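You operate a simulated robot arm through the tools that you are given. There is no shell and no other tool. Be economical: measure what you need, move in short steps, check, and stop when the job is done.

Carry out the task below with a simulated robot arm. There is one attempt and no reset: what you move stays moved.

TASK
Stack the pulley bush labelled "Size 40" from the top of the welding table on top of the pulley bush marked "Size 60".

It is judged by the outcome, as a careful person would: the job done as asked, and still so three seconds after it is handed in. It fails if anything else is knocked over, pushed out of place, dropped, spilled or broken.

THE ROBOT
A 6-joint arm with a two-finger parallel gripper, fixed in place. Base frame: the origin is at the foot of the arm, x ahead of it, y to its left, z up; the work surface is at about z = 0. Lengths are in m, angles in degrees, forces in N, time in s.
With the tool pointing down near the work surface it reaches from about 0.14 to 0.58 m from the base axis. Its first joint turns from -66.0 to 66.0 degrees. Payload 2.1 kg.
Tool frame: the origin (TCP) lies between the finger pads and is the grasp point; the fingertips stand 0.03 m ahead of it; z points along the fingers, y is the line along which they close. The gripper opens to 0.094 m. The fingers are 0.028 m wide and 0.01 m thick; the gripper's body (0.05 by 0.096 m) begins 0.055 m behind the TCP.
Orientation is that of the tool frame in the base frame, as a unit quaternion [w, x, y, z]. With the fingers straight down and closing along the base's y, the tool's x points along the base's -x, its y along +y and its z along -z.

THE INTERFACE
- The arm moves only by the tool send_rows. Its arguments are lists of equal length, an entry for each row: "offset": the shift along the tool's x, y, z in m, a list of three; "rotation": the turn, a rotation vector about the tool's x, y, z in degrees, a list of three; "hand": the opening, from 0 (shut) to 1 (fully open). In form: {"offset": [[x, y, z], ...], "rotation": [[wx, wy, wz], ...], "hand": [hand, ...]}. A call has 1 to 12 rows; each row shifts and turns the commanded pose from where the row before left it, along the tool's axes as they then stand. A row lasts 0.2 s, in which the tool goes at most 0.05 m and 8.6 degrees; a call with a longer step from one row to the next is refused whole, and so is a gripper value outside its range. A pose out of reach is approached as far as the arm can. The call stops where the force on the tool passes 40 N (or 10 N more than at its start, if that is more) or the arm is blocked; 0.2 s more then pass. The fingers move at their own pace (about 0.072 m/s each) and stop on an object; they squeeze with about 31 N. The grip force told is the motor's: it shows also when the fingers shut on nothing. Time passes only in rows, and 0.2 s behind the last, so rows that do not move let the fingers close. It gives the time, the measured TCP pose, the force on the tool (base axes), the opening and the grip force at its end, in the units of the frame above (readings bear some noise).
- Cameras (640 x 400 px; columns grow to the right, rows downward): "scene" is fixed at [0.0701, -0.3982, 0.4707]; the picture's right is [0.50, -0.87, 0.00], its down [-0.61, -0.35, -0.71] and it looks along [0.61, 0.35, -0.71] (base axes); focal length 262 px, centre (320, 200). "wrist" rides on the gripper at [-0.037, 0, -0.058] in the tool frame; the picture's right is [0.00, -1.00, 0.00], its down [0.97, 0.00, -0.24] and it looks along [0.24, 0.00, 0.97] (tool axes); focal length 218 px, centre (320, 200).
- capture(camera): a new picture of that camera. No time passes.
- measure_at(camera, pixels): for up to 12 pixels [column, row] of the newest picture of that camera ("zoom" is the newest enlarged one), the place [x, y, z] in the base frame of the surface seen there, good to about 0.003 m. No time passes.
- inspect(camera, box): a new picture of the part [left, top, right, bottom] of that camera's present view, enlarged. No time passes.
- job_done(): hands the job in; it is judged then, once.

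Work in short steps. Measure before you move; look again where a grasp or a placing could have gone wrong, and mend it. You have 60 turns and 30 pictures in all, the two below and enlarged ones among them. Open the gripper and draw the arm clear of the work before you hand the job in, unless the task says otherwise; then end with one line.

The tools are called after "Request:" by a JSON object that holds its "method" and its "body". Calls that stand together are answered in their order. send_rows: Moves the arm, as the interface text tells. Its arguments: {"type":"object","properties":{"offset":{"type":"array","items":{"type":"array","items":{"type":"number"}}},"rotation":{"type":"array","items":{"type":"array","items":{"type":"number"}}},"hand":{"type":"array","items":{"type":"number"}}},"required":["offset","rotation","hand"]} The other tools are called the same way: capture (camera) takes a picture; measure_at (camera, pixels) gives the place of the surface under pixels of a picture; inspect (camera, box) takes an enlarged picture of a part of a camera's view; job_done () hands the job in.

At the start:

```text
time: 0.0
tool_pos: [0.2412, -0.1931, 0.2829]
tcp_rot: [0.0, 0.0, 1.0, 0.0]
force: [-0.5, -0.6, 0.3]
width: 0.0939
gripper_force: 0.0
```

scene: 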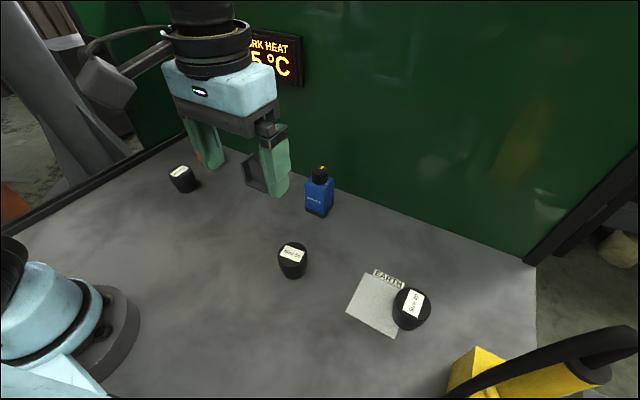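
wrist: 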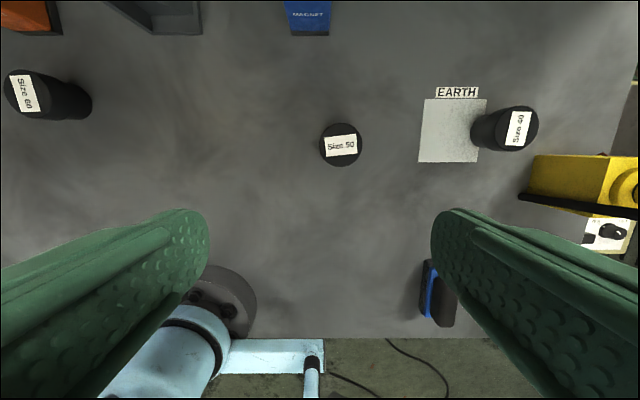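

I see three bushes, at wrist pixels (22,92), (341,145) and (519,128). I'll enlarge the labels to read them.

Request:
{"method": "inspect", "body": {"camera": "wrist", "box": [0, 50, 112, 120]}}

Request:
{"method": "inspect", "body": {"camera": "wrist", "box": [450, 90, 562, 160]}}

Request:
{"method": "inspect", "body": {"camera": "scene", "box": [340, 260, 468, 340]}}

Request:
{"method": "measure_at", "body": {"camera": "wrist", "pixels": [[22, 92], [6, 92], [38, 92], [22, 71], [341, 145], [519, 128], [500, 130], [537, 127], [519, 108], [519, 150], [450, 130], [341, 125]]}}

```text
5.71 times, centred on (56, 85) of wrist
```

zoom: 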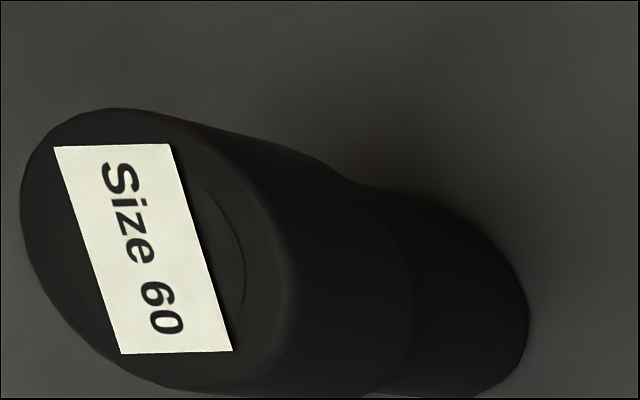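

```text
5.71 times, centred on (506, 125) of wrist
```

zoom: 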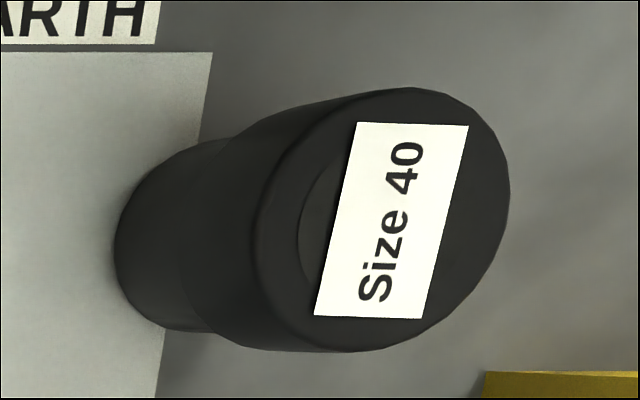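

```text
5.00 times, centred on (404, 300) of scene
```

zoom: 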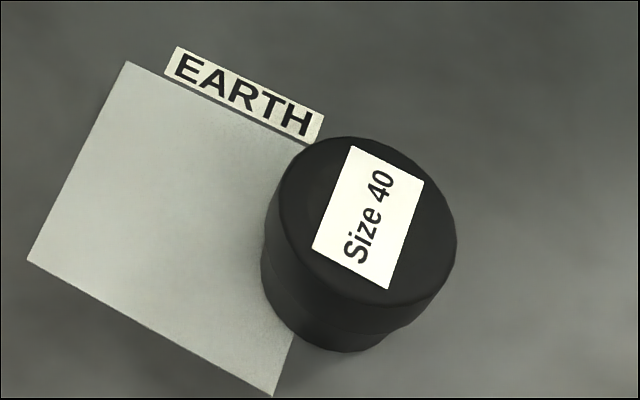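

```text
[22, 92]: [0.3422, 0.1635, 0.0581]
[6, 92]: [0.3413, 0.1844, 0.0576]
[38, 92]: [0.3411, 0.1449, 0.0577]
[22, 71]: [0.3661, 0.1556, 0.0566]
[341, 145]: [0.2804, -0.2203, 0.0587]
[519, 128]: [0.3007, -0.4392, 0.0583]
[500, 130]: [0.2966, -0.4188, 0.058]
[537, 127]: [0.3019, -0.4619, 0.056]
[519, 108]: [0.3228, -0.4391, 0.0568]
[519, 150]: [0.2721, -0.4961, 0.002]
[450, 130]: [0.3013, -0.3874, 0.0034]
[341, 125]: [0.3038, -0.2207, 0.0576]
```

The right-hand bush is "Size 40" with its top at z≈0.058, and the left-hand one is "Size 60". I'll move above Size 40 at a safe height and look again.

Request:
{"method": "send_rows", "body": {"offset": [[-0.01, -0.04, 0.012], [-0.01, -0.04, 0.012], [-0.01, -0.04, 0.012], [-0.01, -0.04, 0.012], [-0.01, -0.04, 0.012], [-0.009, -0.044, 0.013]], "rotation": [[0, 0, 0], [0, 0, 0], [0, 0, 0], [0, 0, 0], [0, 0, 0], [0, 0, 0]], "hand": [1, 1, 1, 1, 1, 1]}}

Request:
{"method": "capture", "body": {"camera": "wrist"}}

```text
time: 1.4
tool_pos: [0.3012, -0.4369, 0.2107]
tcp_rot: [0.0, 0.0, 1.0, -0.001]
force: [-0.2, 0.2, 0.7]
width: 0.0943
gripper_force: 0.1
```

```text
24 pictures are left
```

wrist: 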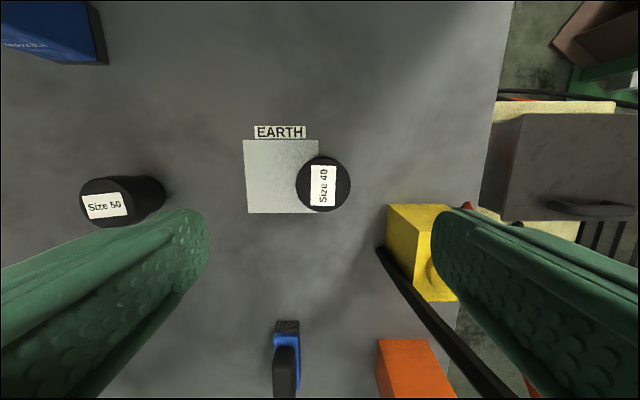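

The bush sits at about (323,184), with the yellow clamp near (390,210). I'll measure the bush rim and the clamp edges.

Request:
{"method": "measure_at", "body": {"camera": "wrist", "pixels": [[323, 184], [299, 184], [348, 184], [323, 160], [323, 208], [390, 208], [388, 225], [435, 206], [380, 250], [280, 210], [270, 230], [312, 211]]}}

Request:
{"method": "inspect", "body": {"camera": "wrist", "box": [275, 145, 403, 225]}}

```text
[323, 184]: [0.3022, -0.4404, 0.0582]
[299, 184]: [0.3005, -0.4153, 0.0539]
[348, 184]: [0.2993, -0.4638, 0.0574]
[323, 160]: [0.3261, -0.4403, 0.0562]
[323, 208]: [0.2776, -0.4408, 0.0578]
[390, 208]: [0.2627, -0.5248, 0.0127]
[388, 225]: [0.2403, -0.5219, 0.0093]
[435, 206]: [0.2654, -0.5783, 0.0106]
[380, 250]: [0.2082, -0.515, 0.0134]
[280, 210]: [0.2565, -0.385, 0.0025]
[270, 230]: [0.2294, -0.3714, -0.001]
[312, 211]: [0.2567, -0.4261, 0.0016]
```

```text
5.00 times, centred on (339, 185) of wrist
```

zoom: 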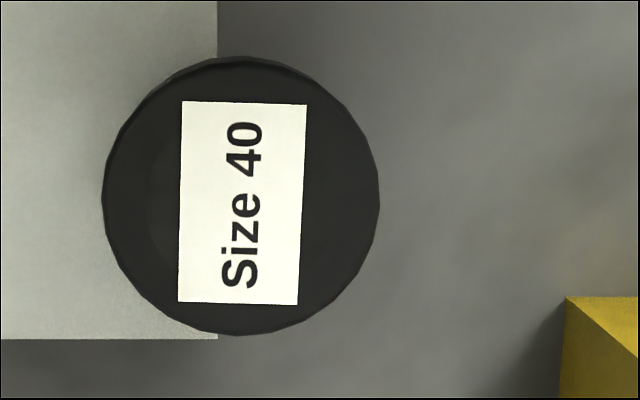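

The Size 40 centre is (0.301, -0.4395), its flange is about 0.054 across, and the clamp begins at y≈-0.52, so the fingers are clear. I'll descend to TCP z≈0.045.

Request:
{"method": "send_rows", "body": {"offset": [[0, -0.0026, 0.04], [0, 0, 0.04], [0, 0, 0.035], [0, 0, 0.025], [0, 0, 0.015], [0, 0, 0.011], [0, 0, 0]], "rotation": [[0, 0, 0], [0, 0, 0], [0, 0, 0], [0, 0, 0], [0, 0, 0], [0, 0, 0], [0, 0, 0]], "hand": [1, 1, 1, 1, 1, 1, 1]}}

Request:
{"method": "capture", "body": {"camera": "scene"}}

```text
time: 3.0
tool_pos: [0.3014, -0.4397, 0.0446]
tcp_rot: [0.001, 0.0, 1.0, 0.0]
force: [0.0, -0.2, 0.8]
width: 0.0939
gripper_force: 0.0
```

```text
22 pictures are left
```

scene: 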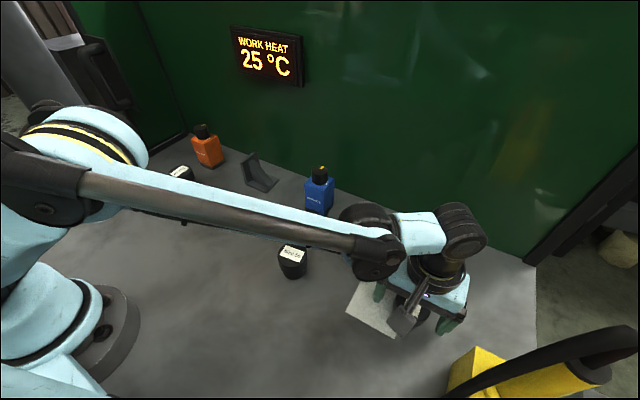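

The fingers straddle the bush with no contact force. I'll close and then lift slightly.

Request:
{"method": "send_rows", "body": {"offset": [[0, 0, 0], [0, 0, 0], [0, 0, 0], [0, 0, 0], [0, 0, -0.01], [0, 0, -0.02], [0, 0, -0.03]], "rotation": [[0, 0, 0], [0, 0, 0], [0, 0, 0], [0, 0, 0], [0, 0, 0], [0, 0, 0], [0, 0, 0]], "hand": [0, 0, 0, 0, 0, 0, 0]}}

Request:
{"method": "capture", "body": {"camera": "wrist"}}

```text
time: 4.6
tool_pos: [0.3001, -0.4397, 0.106]
tcp_rot: [0.0, 0.0, 1.0, 0.0]
force: [-0.9, 0.5, -5.9]
width: 0.0554
gripper_force: 30.8
```

```text
21 pictures are left
```

wrist: 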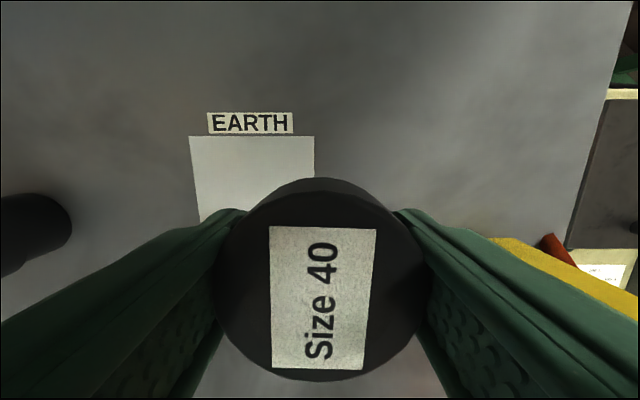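

The bush is held level (width 0.055, load about 6 N). I'll measure its place in the hand, then lift and travel high toward Size 60.

Request:
{"method": "measure_at", "body": {"camera": "wrist", "pixels": [[322, 300], [322, 375], [322, 205], [270, 300], [375, 300], [222, 300], [420, 300]]}}

Request:
{"method": "send_rows", "body": {"offset": [[0, 0, -0.035], [0, 0, -0.035], [0, 0, -0.02], [0, 0.045, 0], [0, 0.045, 0], [0, 0.045, 0], [0, 0.045, 0], [0, 0.045, 0], [0, 0.045, 0], [0, 0.045, 0], [0, 0.045, 0], [0, 0.045, 0]], "rotation": [[0, 0, 0], [0, 0, 0], [0, 0, 0], [0, 0, 0], [0, 0, 0], [0, 0, 0], [0, 0, 0], [0, 0, 0], [0, 0, 0], [0, 0, 0], [0, 0, 0], [0, 0, 0]], "hand": [0, 0, 0, 0, 0, 0, 0, 0, 0, 0, 0, 0]}}

Request:
{"method": "capture", "body": {"camera": "wrist"}}

Request:
{"method": "capture", "body": {"camera": "scene"}}

```text
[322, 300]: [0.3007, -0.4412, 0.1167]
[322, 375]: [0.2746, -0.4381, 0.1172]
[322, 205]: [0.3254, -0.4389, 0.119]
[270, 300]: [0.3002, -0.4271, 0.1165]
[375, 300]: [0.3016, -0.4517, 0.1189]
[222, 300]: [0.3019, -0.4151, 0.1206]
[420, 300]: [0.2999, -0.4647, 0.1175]
```

```text
time: 7.2
tool_pos: [0.3012, -0.0357, 0.1959]
tcp_rot: [0.0, 0.0, 1.0, 0.0]
force: [0.3, 0.3, -4.9]
width: 0.0553
gripper_force: 30.7
```

```text
20 pictures are left
```

wrist: 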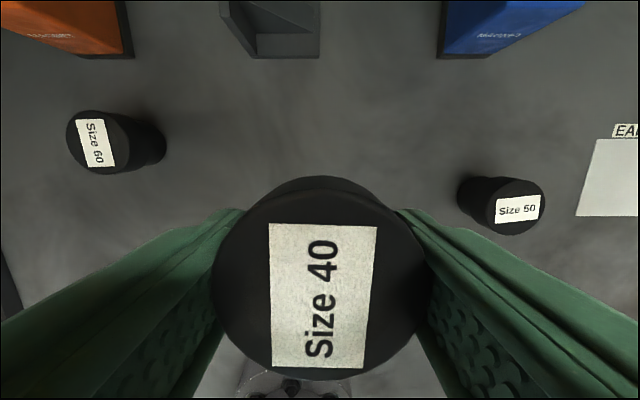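

```text
19 pictures are left
```

scene: 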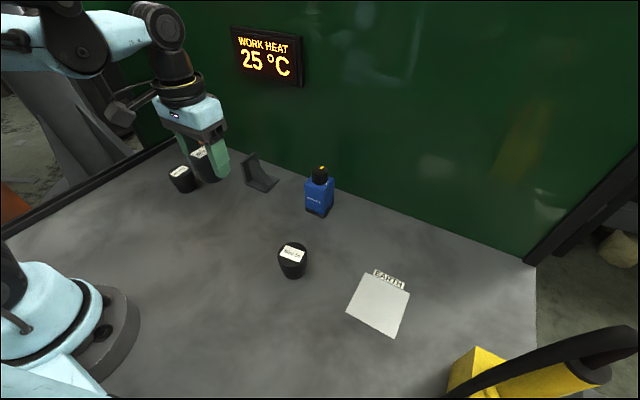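

The travel went well, with Size 60 visible at about (97,141). I'll shift to y≈0.155 to see it straight ahead and fix its centre.

Request:
{"method": "send_rows", "body": {"offset": [[0, 0.045, 0], [0, 0.045, 0], [0, 0.045, 0], [0, 0.045, 0], [0, 0.012, 0]], "rotation": [[0, 0, 0], [0, 0, 0], [0, 0, 0], [0, 0, 0], [0, 0, 0]], "hand": [0, 0, 0, 0, 0]}}

Request:
{"method": "inspect", "body": {"camera": "wrist", "box": [240, 90, 400, 190]}}

Request:
{"method": "capture", "body": {"camera": "wrist"}}

```text
time: 8.4
tool_pos: [0.2999, 0.1578, 0.1931]
tcp_rot: [0.0, 0.0, 1.0, 0.0]
force: [0.2, 0.0, -5.3]
width: 0.0552
gripper_force: 31.1
```

```text
4.00 times, centred on (320, 140) of wrist
```

zoom: 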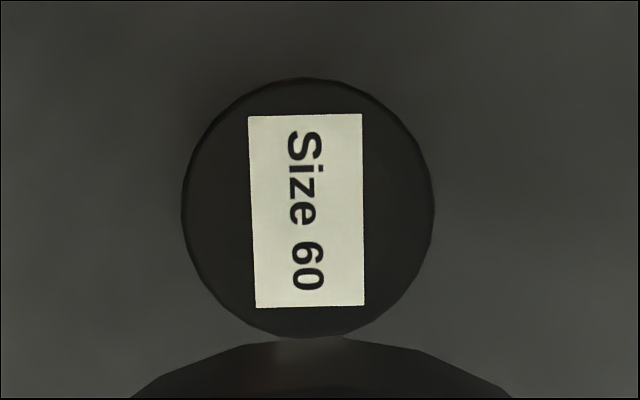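

```text
17 pictures are left
```

wrist: 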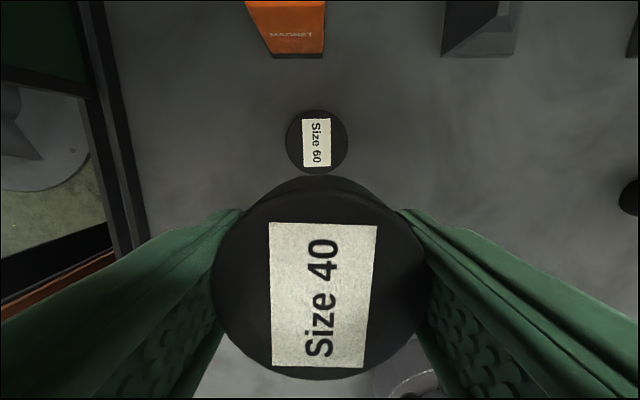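

The Size 60 top is centred at zoom (308,207). I'll measure its centre and rim points.

Request:
{"method": "measure_at", "body": {"camera": "zoom", "pixels": [[308, 207], [192, 207], [424, 207], [308, 90], [308, 326], [230, 207], [386, 207], [308, 150], [308, 260]]}}

Request:
{"method": "measure_at", "body": {"camera": "wrist", "pixels": [[290, 57], [322, 57], [450, 57], [320, 300], [320, 375], [320, 215], [275, 60], [222, 290], [420, 290]]}}

```text
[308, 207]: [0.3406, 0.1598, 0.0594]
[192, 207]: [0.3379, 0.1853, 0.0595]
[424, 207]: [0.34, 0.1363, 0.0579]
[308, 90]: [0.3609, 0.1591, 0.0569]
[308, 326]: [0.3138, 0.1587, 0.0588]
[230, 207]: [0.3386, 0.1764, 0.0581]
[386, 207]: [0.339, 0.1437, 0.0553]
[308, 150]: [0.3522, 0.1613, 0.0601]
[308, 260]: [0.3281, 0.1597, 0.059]
```

```text
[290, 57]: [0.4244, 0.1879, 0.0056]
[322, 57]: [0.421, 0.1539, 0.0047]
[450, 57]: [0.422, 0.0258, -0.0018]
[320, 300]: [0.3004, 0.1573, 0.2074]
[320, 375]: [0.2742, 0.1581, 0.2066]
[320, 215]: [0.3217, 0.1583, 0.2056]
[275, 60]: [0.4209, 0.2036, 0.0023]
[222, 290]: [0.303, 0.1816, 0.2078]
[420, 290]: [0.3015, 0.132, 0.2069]
```

Size 60's centre is (0.339, 0.160), and the held bush is centred on the TCP. I'll align above it and descend to TCP z≈0.115, short of the expected contact at 0.103.

Request:
{"method": "send_rows", "body": {"offset": [[-0.02, 0.0025, 0], [-0.0185, 0, 0], [0, 0, 0.03], [0, 0, 0.03], [0, 0, 0.02], [0, 0, 0]], "rotation": [[0, 0, 0], [0, 0, 0], [0, 0, 0], [0, 0, 0], [0, 0, 0], [0, 0, 0]], "hand": [0, 0, 0, 0, 0, 0]}}

Request:
{"method": "inspect", "body": {"camera": "scene", "box": [130, 110, 258, 190]}}

```text
time: 9.8
tool_pos: [0.3393, 0.1605, 0.1148]
tcp_rot: [0.0, 0.0, 1.0, 0.0]
force: [-0.1, -0.2, -7.2]
width: 0.0554
gripper_force: 30.9
```

```text
5.00 times, centred on (194, 150) of scene
```

zoom: 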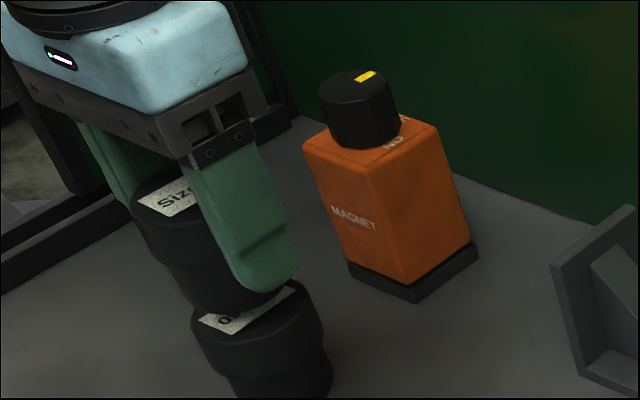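

The bushes are aligned with a gap of about 1 cm. I'll lower gently until contact.

Request:
{"method": "send_rows", "body": {"offset": [[0, 0, 0.005], [0, 0, 0.003], [0, 0, 0.002], [0, 0, 0]], "rotation": [[0, 0, 0], [0, 0, 0], [0, 0, 0], [0, 0, 0]], "hand": [0, 0, 0, 0]}}

```text
time: 10.8
tool_pos: [0.34, 0.1613, 0.1044]
tcp_rot: [-0.001, 0.0, 1.0, 0.001]
force: [0.7, 1.3, -5.7]
width: 0.0553
gripper_force: 31.0
```

There is no contact yet, since the load is still about -6 N. I'll continue in 1 mm steps.

Request:
{"method": "send_rows", "body": {"offset": [[0, 0, 0.001], [0, 0, 0]], "rotation": [[0, 0, 0], [0, 0, 0]], "hand": [0, 0]}}

Request:
{"method": "inspect", "body": {"camera": "scene", "box": [130, 120, 258, 200]}}

```text
time: 11.4
tool_pos: [0.3398, 0.1597, 0.1044]
tcp_rot: [0.0, 0.001, 1.0, 0.0]
force: [0.0, -0.3, -4.8]
width: 0.0553
gripper_force: 31.0
```

```text
5.00 times, centred on (194, 160) of scene
```

zoom: 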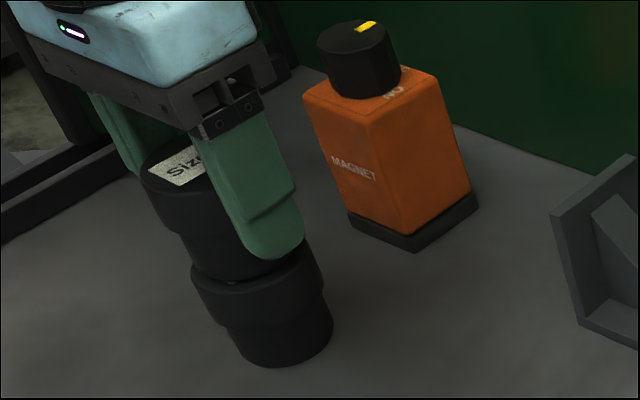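

The gap is nearly closed, but the force shows no clear contact yet. I'll lower a little more.

Request:
{"method": "send_rows", "body": {"offset": [[0, 0, 0.001], [0, 0, 0]], "rotation": [[0, 0, 0], [0, 0, 0]], "hand": [0, 0]}}

```text
time: 12.0
tool_pos: [0.3395, 0.1591, 0.1019]
tcp_rot: [0.0, 0.0, 1.0, 0.0]
force: [0.0, -0.9, -6.0]
width: 0.0554
gripper_force: 31.1
```

Request:
{"method": "send_rows", "body": {"offset": [[0, 0, 0.001], [0, 0, 0]], "rotation": [[0, 0, 0], [0, 0, 0]], "hand": [0, 0]}}

```text
time: 12.6
tool_pos: [0.3402, 0.159, 0.1014]
tcp_rot: [0.0, 0.0, 1.0, 0.0]
force: [0.0, -0.2, -5.4]
width: 0.0552
gripper_force: 30.7
```

There is still no contact reaction, so I'll lower another millimetre.

Request:
{"method": "send_rows", "body": {"offset": [[0, 0, 0.001], [0, 0, 0]], "rotation": [[0, 0, 0], [0, 0, 0]], "hand": [0, 0]}}

```text
time: 13.2
tool_pos: [0.339, 0.1593, 0.1002]
tcp_rot: [0.0, 0.001, 1.0, 0.0]
force: [-1.0, 0.1, 9.5]
width: 0.055
gripper_force: 31.1
```

Contact: the force turned to +9.5 N, so the bush is seated. I'll ease off half a millimetre, then open the hand while holding still.

Request:
{"method": "send_rows", "body": {"offset": [[0, 0, -0.0005], [0, 0, 0], [0, 0, 0], [0, 0, 0], [0, 0, 0]], "rotation": [[0, 0, 0], [0, 0, 0], [0, 0, 0], [0, 0, 0], [0, 0, 0]], "hand": [0, 0.7, 0.9, 1, 1]}}

Request:
{"method": "inspect", "body": {"camera": "scene", "box": [130, 120, 258, 200]}}

```text
time: 14.4
tool_pos: [0.3406, 0.1598, 0.1023]
tcp_rot: [0.0, 0.001, 1.0, 0.0]
force: [0.6, 1.0, -0.4]
width: 0.0939
gripper_force: 0.1
```

```text
5.00 times, centred on (194, 160) of scene
```

zoom: 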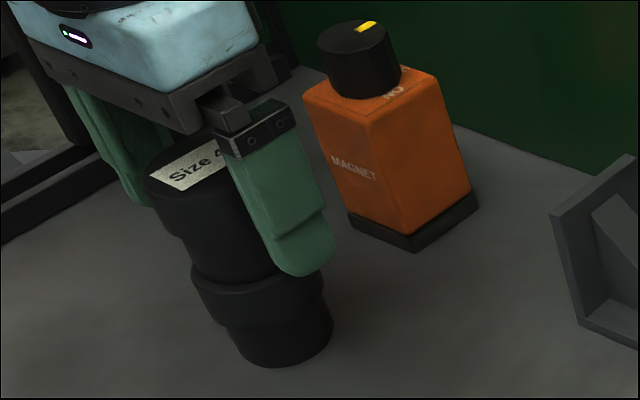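

The bush is released and standing. I'll rise straight up, then draw back.

Request:
{"method": "send_rows", "body": {"offset": [[0, 0, -0.015], [0, 0, -0.03], [0, 0, -0.04], [0, 0, -0.04], [0.04, -0.02, 0], [0.03, -0.03, 0], [0, -0.04, 0], [0, -0.04, 0]], "rotation": [[0, 0, 0], [0, 0, 0], [0, 0, 0], [0, 0, 0], [0, 0, 0], [0, 0, 0], [0, 0, 0], [0, 0, 0]], "hand": [1, 1, 1, 1, 1, 1, 1, 1]}}

Request:
{"method": "capture", "body": {"camera": "wrist"}}

Request:
{"method": "capture", "body": {"camera": "scene"}}

```text
time: 16.2
tool_pos: [0.2677, 0.0303, 0.2261]
tcp_rot: [0.0, 0.0, 1.0, 0.0]
force: [-0.2, 0.4, 0.8]
width: 0.0938
gripper_force: 0.1
```

```text
13 pictures are left
```

wrist: 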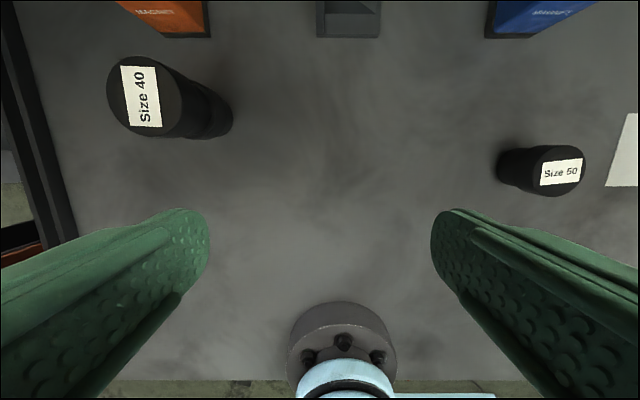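

```text
12 pictures are left
```

scene: 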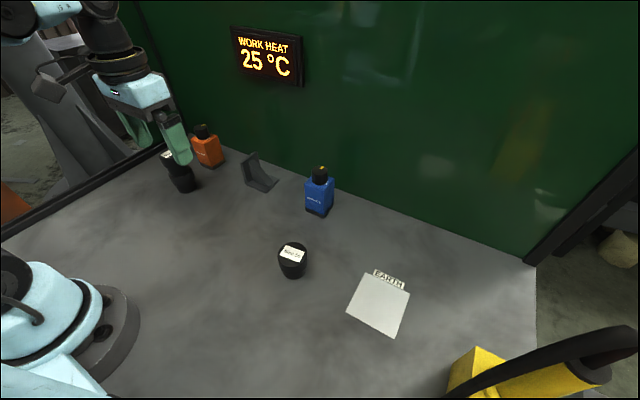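

The stack stands level, the arm is clear with the gripper open, and nothing else has moved. I'll hand it in.

Request:
{"method": "job_done", "body": {}}

```text
The job is handed in.
```

The "Size 40" bush now stands on top of the "Size 60" bush. The gripper is open, the arm is clear, and nothing else was disturbed.
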